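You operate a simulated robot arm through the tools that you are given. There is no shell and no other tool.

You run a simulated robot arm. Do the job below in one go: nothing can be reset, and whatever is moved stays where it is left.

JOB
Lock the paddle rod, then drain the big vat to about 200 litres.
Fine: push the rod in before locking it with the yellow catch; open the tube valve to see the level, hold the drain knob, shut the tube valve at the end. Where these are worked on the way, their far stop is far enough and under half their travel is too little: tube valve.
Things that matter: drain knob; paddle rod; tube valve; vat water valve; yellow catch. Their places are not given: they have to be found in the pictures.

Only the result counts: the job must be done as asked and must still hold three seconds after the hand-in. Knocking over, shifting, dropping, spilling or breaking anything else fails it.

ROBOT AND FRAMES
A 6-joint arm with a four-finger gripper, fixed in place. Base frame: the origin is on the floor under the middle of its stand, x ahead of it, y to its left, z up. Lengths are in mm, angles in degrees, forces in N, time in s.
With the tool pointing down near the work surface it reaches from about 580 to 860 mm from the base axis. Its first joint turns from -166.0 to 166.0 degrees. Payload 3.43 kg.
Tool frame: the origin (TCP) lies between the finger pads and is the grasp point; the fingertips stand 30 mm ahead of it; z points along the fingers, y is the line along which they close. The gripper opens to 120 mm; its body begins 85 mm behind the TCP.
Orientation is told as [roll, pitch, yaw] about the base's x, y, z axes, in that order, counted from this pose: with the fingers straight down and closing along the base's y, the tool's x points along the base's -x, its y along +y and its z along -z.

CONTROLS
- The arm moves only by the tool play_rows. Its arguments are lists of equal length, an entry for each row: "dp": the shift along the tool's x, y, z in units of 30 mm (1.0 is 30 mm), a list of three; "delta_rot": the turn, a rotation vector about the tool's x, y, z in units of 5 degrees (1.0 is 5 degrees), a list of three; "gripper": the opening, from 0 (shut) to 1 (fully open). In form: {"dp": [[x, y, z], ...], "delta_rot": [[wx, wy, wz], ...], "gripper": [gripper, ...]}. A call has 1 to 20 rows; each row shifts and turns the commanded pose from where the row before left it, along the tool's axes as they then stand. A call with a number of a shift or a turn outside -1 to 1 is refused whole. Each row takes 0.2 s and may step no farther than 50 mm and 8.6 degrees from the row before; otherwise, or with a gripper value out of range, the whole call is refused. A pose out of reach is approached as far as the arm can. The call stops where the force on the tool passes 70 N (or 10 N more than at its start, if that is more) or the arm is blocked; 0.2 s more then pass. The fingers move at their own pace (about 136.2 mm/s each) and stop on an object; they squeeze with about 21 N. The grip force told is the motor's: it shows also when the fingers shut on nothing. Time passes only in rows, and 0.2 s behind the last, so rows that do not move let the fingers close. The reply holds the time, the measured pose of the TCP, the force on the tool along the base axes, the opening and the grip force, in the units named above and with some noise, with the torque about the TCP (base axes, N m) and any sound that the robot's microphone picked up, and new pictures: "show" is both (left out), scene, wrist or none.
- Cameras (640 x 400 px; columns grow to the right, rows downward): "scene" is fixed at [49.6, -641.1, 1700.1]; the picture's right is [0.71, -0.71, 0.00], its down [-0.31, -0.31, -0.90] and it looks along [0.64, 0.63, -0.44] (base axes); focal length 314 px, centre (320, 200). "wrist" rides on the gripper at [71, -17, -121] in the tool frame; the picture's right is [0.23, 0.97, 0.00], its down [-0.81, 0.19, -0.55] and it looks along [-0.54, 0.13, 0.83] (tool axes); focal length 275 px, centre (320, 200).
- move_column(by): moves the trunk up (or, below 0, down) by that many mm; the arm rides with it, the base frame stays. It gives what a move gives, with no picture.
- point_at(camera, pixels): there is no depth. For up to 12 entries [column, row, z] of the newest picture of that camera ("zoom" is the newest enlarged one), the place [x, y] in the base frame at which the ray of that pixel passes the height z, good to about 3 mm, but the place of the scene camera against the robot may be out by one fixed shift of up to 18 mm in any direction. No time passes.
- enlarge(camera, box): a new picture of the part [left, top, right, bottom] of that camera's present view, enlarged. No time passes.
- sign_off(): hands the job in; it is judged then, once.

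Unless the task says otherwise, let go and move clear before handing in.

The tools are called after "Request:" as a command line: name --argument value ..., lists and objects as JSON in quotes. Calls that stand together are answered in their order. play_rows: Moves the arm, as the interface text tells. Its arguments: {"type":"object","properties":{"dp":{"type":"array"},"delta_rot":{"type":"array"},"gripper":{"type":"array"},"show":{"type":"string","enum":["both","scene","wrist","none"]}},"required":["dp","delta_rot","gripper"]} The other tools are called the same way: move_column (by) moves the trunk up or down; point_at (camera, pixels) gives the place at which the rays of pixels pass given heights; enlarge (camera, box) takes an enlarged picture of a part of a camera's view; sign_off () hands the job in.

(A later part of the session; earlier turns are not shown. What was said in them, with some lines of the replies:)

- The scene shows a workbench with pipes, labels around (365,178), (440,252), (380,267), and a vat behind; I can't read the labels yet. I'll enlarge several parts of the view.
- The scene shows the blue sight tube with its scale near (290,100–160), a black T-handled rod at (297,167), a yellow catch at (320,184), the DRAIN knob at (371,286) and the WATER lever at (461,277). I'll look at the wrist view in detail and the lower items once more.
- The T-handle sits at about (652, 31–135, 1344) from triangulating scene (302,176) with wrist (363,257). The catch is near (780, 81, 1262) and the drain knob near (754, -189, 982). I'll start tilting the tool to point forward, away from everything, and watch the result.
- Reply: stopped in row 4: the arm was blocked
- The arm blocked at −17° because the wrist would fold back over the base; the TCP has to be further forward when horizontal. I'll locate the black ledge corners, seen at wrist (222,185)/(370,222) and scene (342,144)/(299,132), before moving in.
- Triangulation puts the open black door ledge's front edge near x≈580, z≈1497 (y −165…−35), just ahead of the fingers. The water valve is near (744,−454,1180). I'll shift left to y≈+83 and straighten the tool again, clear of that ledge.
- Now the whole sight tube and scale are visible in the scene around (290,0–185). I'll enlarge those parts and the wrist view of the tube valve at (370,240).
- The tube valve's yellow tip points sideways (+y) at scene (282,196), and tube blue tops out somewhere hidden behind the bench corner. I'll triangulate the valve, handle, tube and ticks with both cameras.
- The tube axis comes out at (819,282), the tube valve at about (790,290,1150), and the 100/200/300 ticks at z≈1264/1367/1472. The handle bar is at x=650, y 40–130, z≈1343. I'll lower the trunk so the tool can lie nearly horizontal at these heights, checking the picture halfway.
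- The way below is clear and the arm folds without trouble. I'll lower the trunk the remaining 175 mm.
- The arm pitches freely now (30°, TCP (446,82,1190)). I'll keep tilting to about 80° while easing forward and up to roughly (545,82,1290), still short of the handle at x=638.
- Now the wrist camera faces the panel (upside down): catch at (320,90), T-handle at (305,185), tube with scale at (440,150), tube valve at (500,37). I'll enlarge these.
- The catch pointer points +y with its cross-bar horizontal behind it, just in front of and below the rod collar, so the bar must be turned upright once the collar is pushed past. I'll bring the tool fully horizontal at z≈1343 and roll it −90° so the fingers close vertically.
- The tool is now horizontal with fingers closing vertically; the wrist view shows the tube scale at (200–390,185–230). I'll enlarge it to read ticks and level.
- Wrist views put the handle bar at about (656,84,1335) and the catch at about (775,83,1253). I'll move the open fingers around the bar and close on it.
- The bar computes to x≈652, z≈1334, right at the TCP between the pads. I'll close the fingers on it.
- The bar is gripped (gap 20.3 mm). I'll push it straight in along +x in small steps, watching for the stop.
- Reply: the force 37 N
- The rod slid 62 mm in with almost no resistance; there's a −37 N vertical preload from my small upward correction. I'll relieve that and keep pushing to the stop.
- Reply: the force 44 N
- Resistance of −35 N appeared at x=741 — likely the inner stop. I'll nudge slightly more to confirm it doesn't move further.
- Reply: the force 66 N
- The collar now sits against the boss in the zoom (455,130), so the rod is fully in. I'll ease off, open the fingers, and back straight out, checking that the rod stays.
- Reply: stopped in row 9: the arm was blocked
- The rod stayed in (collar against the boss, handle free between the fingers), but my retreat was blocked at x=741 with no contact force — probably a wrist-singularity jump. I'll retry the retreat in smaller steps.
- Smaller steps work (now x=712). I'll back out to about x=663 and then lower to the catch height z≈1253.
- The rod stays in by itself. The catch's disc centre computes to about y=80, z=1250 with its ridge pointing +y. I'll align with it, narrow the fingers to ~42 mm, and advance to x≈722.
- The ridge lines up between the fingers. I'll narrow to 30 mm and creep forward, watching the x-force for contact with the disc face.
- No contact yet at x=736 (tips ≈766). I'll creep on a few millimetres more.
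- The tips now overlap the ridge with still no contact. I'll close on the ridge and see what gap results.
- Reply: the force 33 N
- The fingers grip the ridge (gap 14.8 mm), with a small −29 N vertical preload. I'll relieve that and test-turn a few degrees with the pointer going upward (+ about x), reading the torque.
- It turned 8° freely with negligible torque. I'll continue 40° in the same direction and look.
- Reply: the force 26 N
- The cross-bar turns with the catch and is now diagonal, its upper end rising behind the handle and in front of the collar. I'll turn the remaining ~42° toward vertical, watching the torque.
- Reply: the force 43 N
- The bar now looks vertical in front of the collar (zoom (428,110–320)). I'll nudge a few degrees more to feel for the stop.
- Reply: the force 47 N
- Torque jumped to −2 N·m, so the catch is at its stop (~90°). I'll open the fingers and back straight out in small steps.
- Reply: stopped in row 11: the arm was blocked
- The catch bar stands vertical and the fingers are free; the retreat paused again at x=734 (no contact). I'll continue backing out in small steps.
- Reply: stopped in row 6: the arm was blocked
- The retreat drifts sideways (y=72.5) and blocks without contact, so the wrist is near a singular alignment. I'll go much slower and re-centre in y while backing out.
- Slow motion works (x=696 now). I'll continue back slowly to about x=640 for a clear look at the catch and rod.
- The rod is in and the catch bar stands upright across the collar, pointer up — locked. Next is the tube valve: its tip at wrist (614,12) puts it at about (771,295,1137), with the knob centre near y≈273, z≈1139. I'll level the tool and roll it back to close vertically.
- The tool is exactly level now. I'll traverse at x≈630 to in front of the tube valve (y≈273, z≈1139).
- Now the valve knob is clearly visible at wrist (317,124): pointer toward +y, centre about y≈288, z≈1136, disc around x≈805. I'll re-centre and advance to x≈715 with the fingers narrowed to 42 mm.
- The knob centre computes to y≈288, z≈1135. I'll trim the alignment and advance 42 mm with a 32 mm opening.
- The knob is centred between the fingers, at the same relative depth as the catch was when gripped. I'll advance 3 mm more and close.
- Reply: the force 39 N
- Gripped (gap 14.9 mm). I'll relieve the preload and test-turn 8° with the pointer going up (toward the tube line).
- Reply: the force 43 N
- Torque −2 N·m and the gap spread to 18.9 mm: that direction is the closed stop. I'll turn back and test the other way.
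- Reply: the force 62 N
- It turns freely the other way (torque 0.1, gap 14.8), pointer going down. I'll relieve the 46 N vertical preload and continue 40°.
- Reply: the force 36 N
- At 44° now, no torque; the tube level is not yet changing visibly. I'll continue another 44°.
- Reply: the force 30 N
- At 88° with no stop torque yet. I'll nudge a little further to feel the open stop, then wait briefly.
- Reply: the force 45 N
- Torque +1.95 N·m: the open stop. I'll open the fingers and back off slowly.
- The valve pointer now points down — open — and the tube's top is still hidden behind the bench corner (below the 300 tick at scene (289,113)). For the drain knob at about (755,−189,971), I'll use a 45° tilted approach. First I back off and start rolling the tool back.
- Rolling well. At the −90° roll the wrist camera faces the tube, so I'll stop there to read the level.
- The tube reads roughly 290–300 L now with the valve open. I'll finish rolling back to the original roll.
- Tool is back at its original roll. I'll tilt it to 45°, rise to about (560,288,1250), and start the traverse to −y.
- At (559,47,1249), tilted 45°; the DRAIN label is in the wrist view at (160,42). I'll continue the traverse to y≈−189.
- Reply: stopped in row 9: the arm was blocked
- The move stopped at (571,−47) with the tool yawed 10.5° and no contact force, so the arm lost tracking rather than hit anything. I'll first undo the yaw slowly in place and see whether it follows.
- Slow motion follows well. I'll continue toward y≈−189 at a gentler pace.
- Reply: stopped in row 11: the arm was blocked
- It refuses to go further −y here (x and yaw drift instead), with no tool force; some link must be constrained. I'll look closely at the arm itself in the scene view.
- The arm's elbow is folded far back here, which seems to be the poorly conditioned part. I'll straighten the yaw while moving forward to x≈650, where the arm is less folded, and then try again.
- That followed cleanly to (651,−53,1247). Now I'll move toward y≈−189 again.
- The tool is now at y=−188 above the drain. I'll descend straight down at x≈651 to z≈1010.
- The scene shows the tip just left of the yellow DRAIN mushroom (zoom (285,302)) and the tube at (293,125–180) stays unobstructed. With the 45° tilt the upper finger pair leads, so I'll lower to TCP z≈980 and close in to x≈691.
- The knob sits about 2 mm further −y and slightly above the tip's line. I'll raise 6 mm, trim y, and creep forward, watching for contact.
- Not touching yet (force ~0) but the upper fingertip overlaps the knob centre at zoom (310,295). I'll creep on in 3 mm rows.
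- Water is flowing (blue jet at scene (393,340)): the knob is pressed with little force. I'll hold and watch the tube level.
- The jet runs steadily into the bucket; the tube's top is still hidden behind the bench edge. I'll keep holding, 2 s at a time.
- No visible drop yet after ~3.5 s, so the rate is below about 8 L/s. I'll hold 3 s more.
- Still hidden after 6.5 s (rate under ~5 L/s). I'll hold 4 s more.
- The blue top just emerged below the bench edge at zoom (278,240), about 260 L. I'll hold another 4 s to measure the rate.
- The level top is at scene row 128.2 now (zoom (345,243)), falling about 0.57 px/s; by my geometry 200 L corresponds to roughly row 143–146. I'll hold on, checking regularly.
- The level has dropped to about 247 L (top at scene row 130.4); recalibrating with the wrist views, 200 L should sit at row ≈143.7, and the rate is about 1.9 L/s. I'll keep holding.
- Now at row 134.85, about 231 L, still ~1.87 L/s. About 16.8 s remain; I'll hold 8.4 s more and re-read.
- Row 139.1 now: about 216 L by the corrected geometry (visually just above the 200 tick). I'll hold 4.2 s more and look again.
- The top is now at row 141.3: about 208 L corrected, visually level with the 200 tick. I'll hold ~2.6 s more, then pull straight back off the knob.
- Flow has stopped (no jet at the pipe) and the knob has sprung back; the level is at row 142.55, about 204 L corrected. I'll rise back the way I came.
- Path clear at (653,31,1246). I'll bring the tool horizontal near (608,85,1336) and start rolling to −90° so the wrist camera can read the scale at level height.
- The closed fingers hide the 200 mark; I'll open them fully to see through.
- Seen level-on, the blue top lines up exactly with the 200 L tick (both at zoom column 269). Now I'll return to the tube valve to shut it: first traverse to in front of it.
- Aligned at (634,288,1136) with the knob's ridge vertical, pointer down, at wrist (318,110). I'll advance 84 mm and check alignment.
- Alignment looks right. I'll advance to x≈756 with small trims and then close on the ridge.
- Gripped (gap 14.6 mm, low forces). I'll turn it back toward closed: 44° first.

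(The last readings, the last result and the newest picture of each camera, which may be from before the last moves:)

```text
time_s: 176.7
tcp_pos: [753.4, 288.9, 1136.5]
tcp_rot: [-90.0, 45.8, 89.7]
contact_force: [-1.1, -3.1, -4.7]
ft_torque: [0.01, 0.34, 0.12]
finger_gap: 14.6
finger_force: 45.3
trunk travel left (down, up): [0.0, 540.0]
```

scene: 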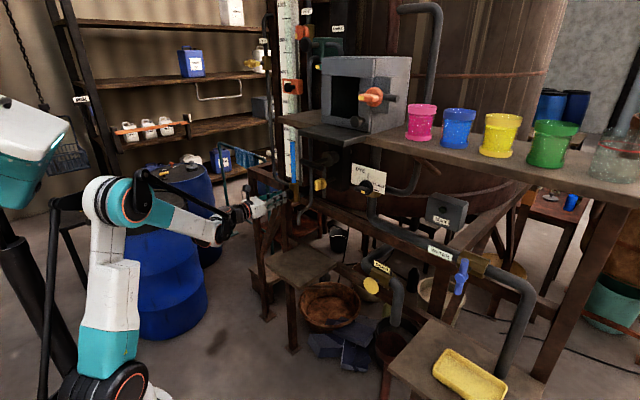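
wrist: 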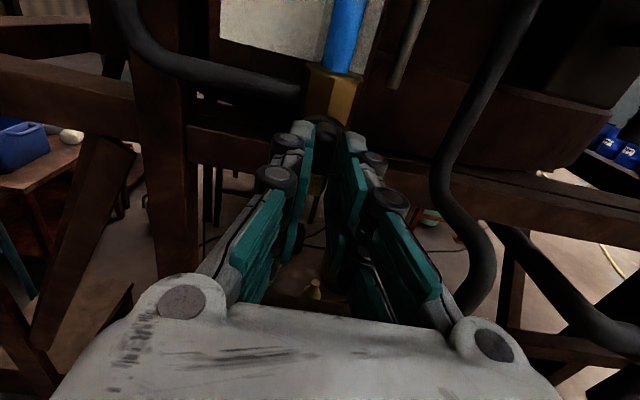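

The valve is turning with the gripper (45° left, gap steady at 14.6, no torque). I'll turn the remaining ~45° and look.

Request:
play_rows --dp '[[0, 0, 0], [0, 0, 0], [0, 0, 0], [0, 0, 0], [0, 0, 0], [0, 0, 0], [0, 0, 0], [0, 0, 0], [0, 0, 0], [0, 0, 0], [0, 0, 0], [0, 0, 0]]' --delta_rot '[[0, 0, 0.8], [0, 0, 0.8], [0, 0, 0.8], [0, 0, 0.8], [0, 0, 0.8], [0, 0, 0.8], [0, 0, 0.8], [0, 0, 0.8], [0, 0, 0.8], [0, 0, 0.8], [0, 0, 0.8], [0, 0, 0]]' --gripper '[0, 0, 0, 0, 0, 0, 0, 0, 0, 0, 0, 0]' --show "both"

Request:
enlarge --camera "scene" --box '[230, 155, 326, 215]'

```text
time_s: 178.5
tcp_pos: [753.7, 288.1, 1136.5]
tcp_rot: [-89.9, 15.1, 89.7]
contact_force: [-8.1, -8.6, -20.5]
ft_torque: [-0.08, 0.77, 0.65]
finger_gap: 14.6
finger_force: 44.6
trunk travel left (down, up): [0.0, 540.0]
stopped in row 8: the force on the tool passed its limit at 71 N (the readings are from after the stop); the commanded pose is now the measured one
```

scene: 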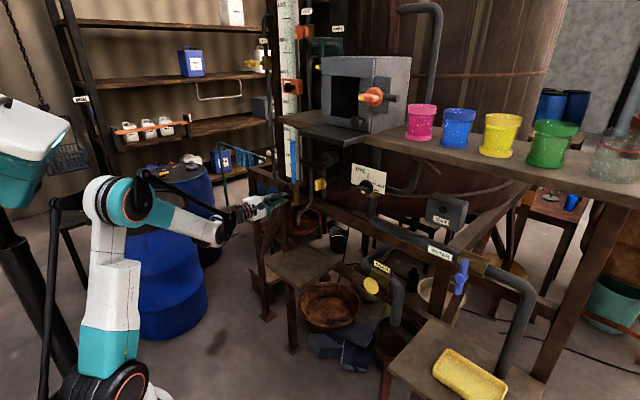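
wrist: 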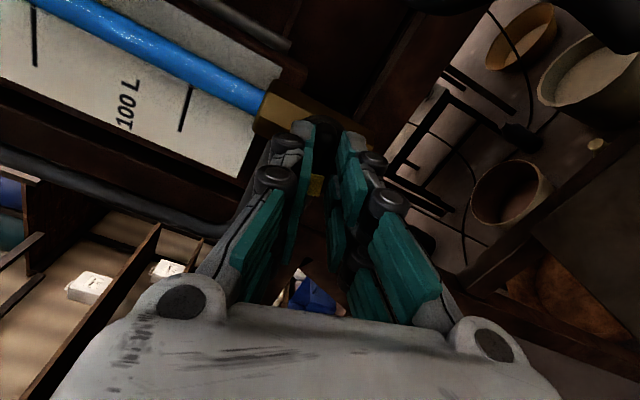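

```text
6.67 times, centred on (278, 185) of scene
```

zoom: 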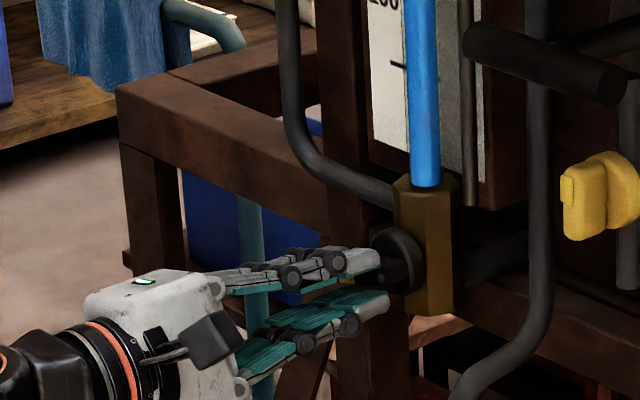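

Side-load tripped the limit with 15° to go; the command is now relaxed. I'll relieve the vertical load slightly and finish turning more gently.

Request:
play_rows --dp '[[0, 0.03, 0], [0, 0, 0], [0, 0, 0], [0, 0, 0], [0, 0, 0]]' --delta_rot '[[0, 0, 0], [0, 0, 0.5], [0, 0, 0.5], [0, 0, 0.5], [0, 0, 0]]' --gripper '[0, 0, 0, 0, 0]' --show "none"

```text
time_s: 179.7
tcp_pos: [752.5, 287.5, 1135.3]
tcp_rot: [-90.0, 7.6, 89.5]
contact_force: [5.3, -6.1, 0.3]
ft_torque: [0.02, -0.11, -0.74]
finger_gap: 14.6
finger_force: 45.0
trunk travel left (down, up): [0.0, 540.0]
```

Forces are low now (≤6 N) with 7.6° left. I'll turn on to the stop.

Request:
play_rows --dp '[[0, 0, 0], [0, 0, 0], [0, 0, 0], [0, 0, 0], [0, 0, 0]]' --delta_rot '[[0, 0, 0.5], [0, 0, 0.5], [0, 0, 0.5], [0, 0, 0.4], [0, 0, 0]]' --gripper '[0, 0, 0, 0, 0]' --show "none"

```text
time_s: 180.9
tcp_pos: [754.4, 287.1, 1135.6]
tcp_rot: [-89.9, -1.8, 89.6]
contact_force: [3.0, -9.2, -8.1]
ft_torque: [-1.47, 0.22, -0.01]
finger_gap: 15.0
finger_force: 46.0
trunk travel left (down, up): [0.0, 540.0]
```

Torque −1.5 N·m: the valve is at its closed stop. I'll open and back out slowly.

Request:
play_rows --dp '[[0, 0, 0], [0, 0, 0], [0, 0, 0], [0, 0, -0.08], [0, 0, -0.1], [0, 0, -0.1], [0, 0, -0.12], [0, 0, -0.12], [0, 0, -0.15], [0, 0, -0.15], [0, 0, -0.15], [0, 0, -0.2], [0, 0, -0.2], [0, 0, -0.2], [0, 0, -0.2], [0, 0, -0.2], [0, 0, -0.2], [0, 0, -0.2], [0, 0, -0.2], [0, 0, 0]]' --delta_rot '[[0, 0, 0], [0, 0, 0], [0, 0, 0], [0, 0, 0], [0, 0, 0], [0, 0, 0], [0, 0, 0], [0, 0, 0], [0, 0, 0], [0, 0, 0], [0, 0, 0], [0, 0, 0], [0, 0, 0], [0, 0, 0], [0, 0, 0], [0, 0, 0], [0, 0, 0], [0, 0, 0], [0, 0, 0], [0, 0, 0]]' --gripper '[0.2, 0.3, 0.35, 0.35, 0.35, 0.35, 0.35, 0.35, 0.35, 0.35, 0.35, 0.35, 0.35, 0.35, 0.35, 0.35, 0.35, 0.35, 0.35, 0.35]' --show "both"

Request:
enlarge --camera "scene" --box '[230, 155, 326, 215]'

Request:
enlarge --camera "wrist" --box '[200, 50, 440, 200]'

Request:
enlarge --camera "scene" --box '[266, 125, 314, 155]'

```text
time_s: 185.1
tcp_pos: [676.7, 288.4, 1134.8]
tcp_rot: [-89.9, -1.9, 89.6]
contact_force: [-0.2, 0.7, 0.4]
ft_torque: [-0.03, -0.04, -0.01]
finger_gap: 41.8
finger_force: 0.1
trunk travel left (down, up): [0.0, 540.0]
```

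scene: 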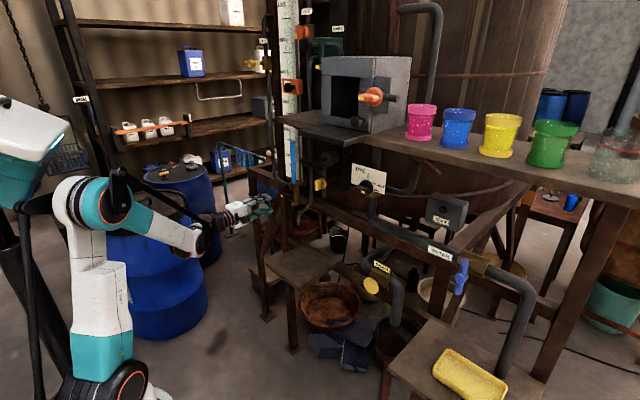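
wrist: 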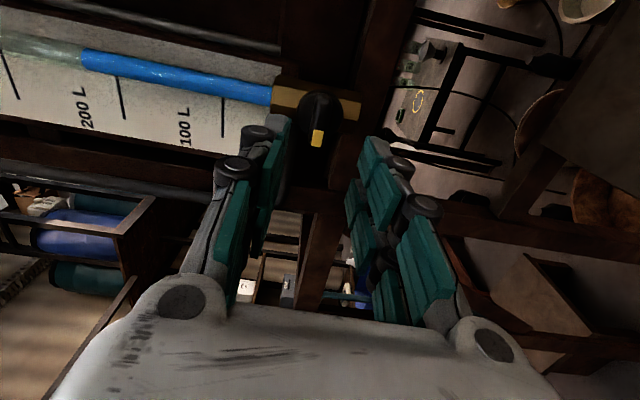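

```text
6.67 times, centred on (278, 185) of scene
```

zoom: 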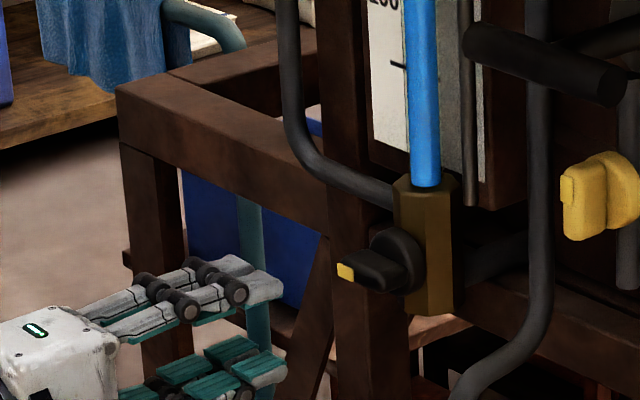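

```text
2.67 times, centred on (320, 125) of wrist
```

zoom: 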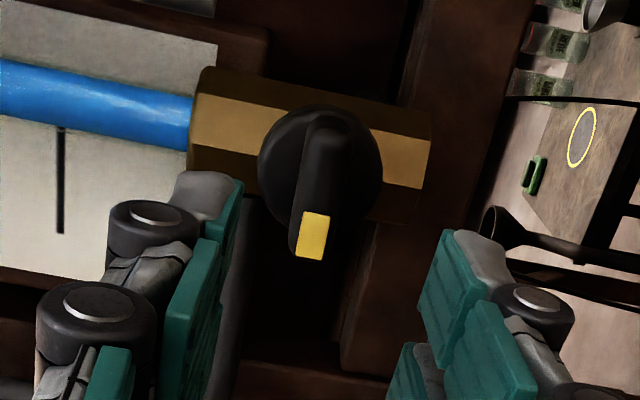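

```text
13.33 times, centred on (290, 140) of scene
```

zoom: 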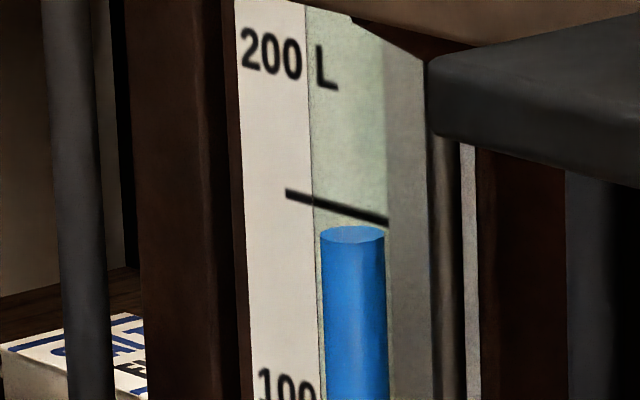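

The valve pointer is back at its closed position (+y), the level is unchanged at the 200 tick, and the catch still stands upright. I'll back off a bit further and take a final look at the catch, rod and drain.

Request:
play_rows --dp '[[0, 0, -0.2], [0, 0, -0.2], [0, 0, -0.2], [0, 0, -0.2], [0, 0, -0.2], [0, 0, 0], [0, 0, 0]]' --delta_rot '[[0, 0, 0], [0, 0, 0], [0, 0, 0], [0, 0, 0], [0, 0, 0], [0, 0, 0], [0, 0, 0]]' --gripper '[0.35, 0.35, 0.35, 0.35, 0.35, 0.35, 0.35]' --show "scene"

Request:
enlarge --camera "scene" --box '[270, 140, 350, 190]'

Request:
enlarge --camera "scene" --box '[340, 240, 500, 340]'

```text
time_s: 186.7
tcp_pos: [646.7, 289.7, 1135.7]
tcp_rot: [-90.0, -1.9, 89.6]
contact_force: [0.2, -0.3, 0.2]
ft_torque: [-0.02, 0.02, -0.03]
finger_gap: 42.0
finger_force: 0.0
trunk travel left (down, up): [0.0, 540.0]
```

scene: 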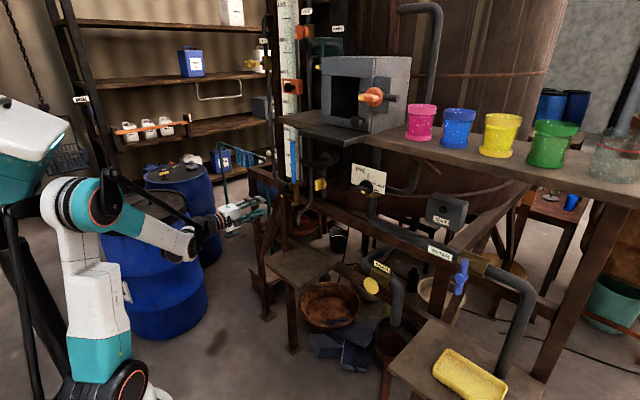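

```text
8.00 times, centred on (310, 165) of scene
```

zoom: 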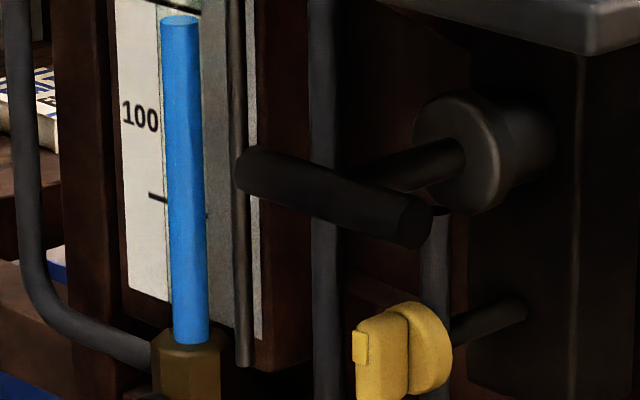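

```text
4.00 times, centred on (420, 290) of scene
```

zoom: 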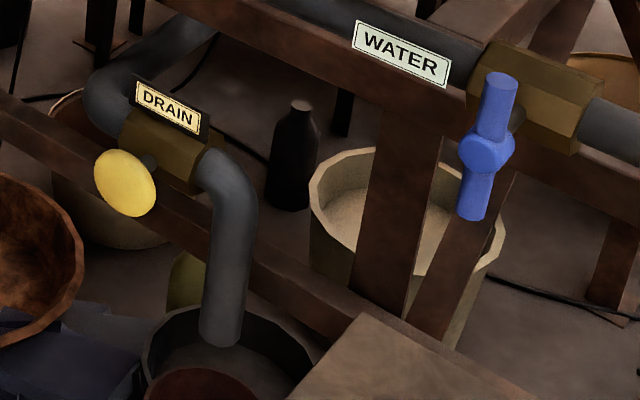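

The final pictures show all of it in place:
- **Paddle rod:** pushed fully in, with the catch bar upright in front of the collar (zoom (435,230)).
- **Drain:** shut, with no jet from the pipe.
- **Water valve:** still across its pipe and untouched.
- **Tube:** level at the 200 L tick, and the tube valve closed.

The arm is clear of everything, so I'm handing in.

Request:
sign_off

```text
The job is handed in.
```

The paddle rod is locked and the big vat is drained to about 200 litres; I've handed the job in, and the result hasn't come back yet.

- **Paddle rod:** I pushed it in about 90 mm until the collar met its boss. I then turned the yellow catch to its stop, so its bar stands upright in front of the collar.
- **Vat level:** It started at about 283 L. I held the drain knob in until the tube fell to the 200 mark. Seen level-on with the wrist camera, the water lined up with the 200 tick. I took each tick as belonging to the label printed just above it.
- **Tube valve:** I opened it fully to its stop for the reading and shut it fully afterwards.
- **Drain and water valve:** The drain knob sprang back and the flow stopped. I left the vat water valve alone. The level in the tube held steady after draining, so it seems to be shut.

I saw nothing else moved or spilled in the final pictures, and the arm is clear of everything.
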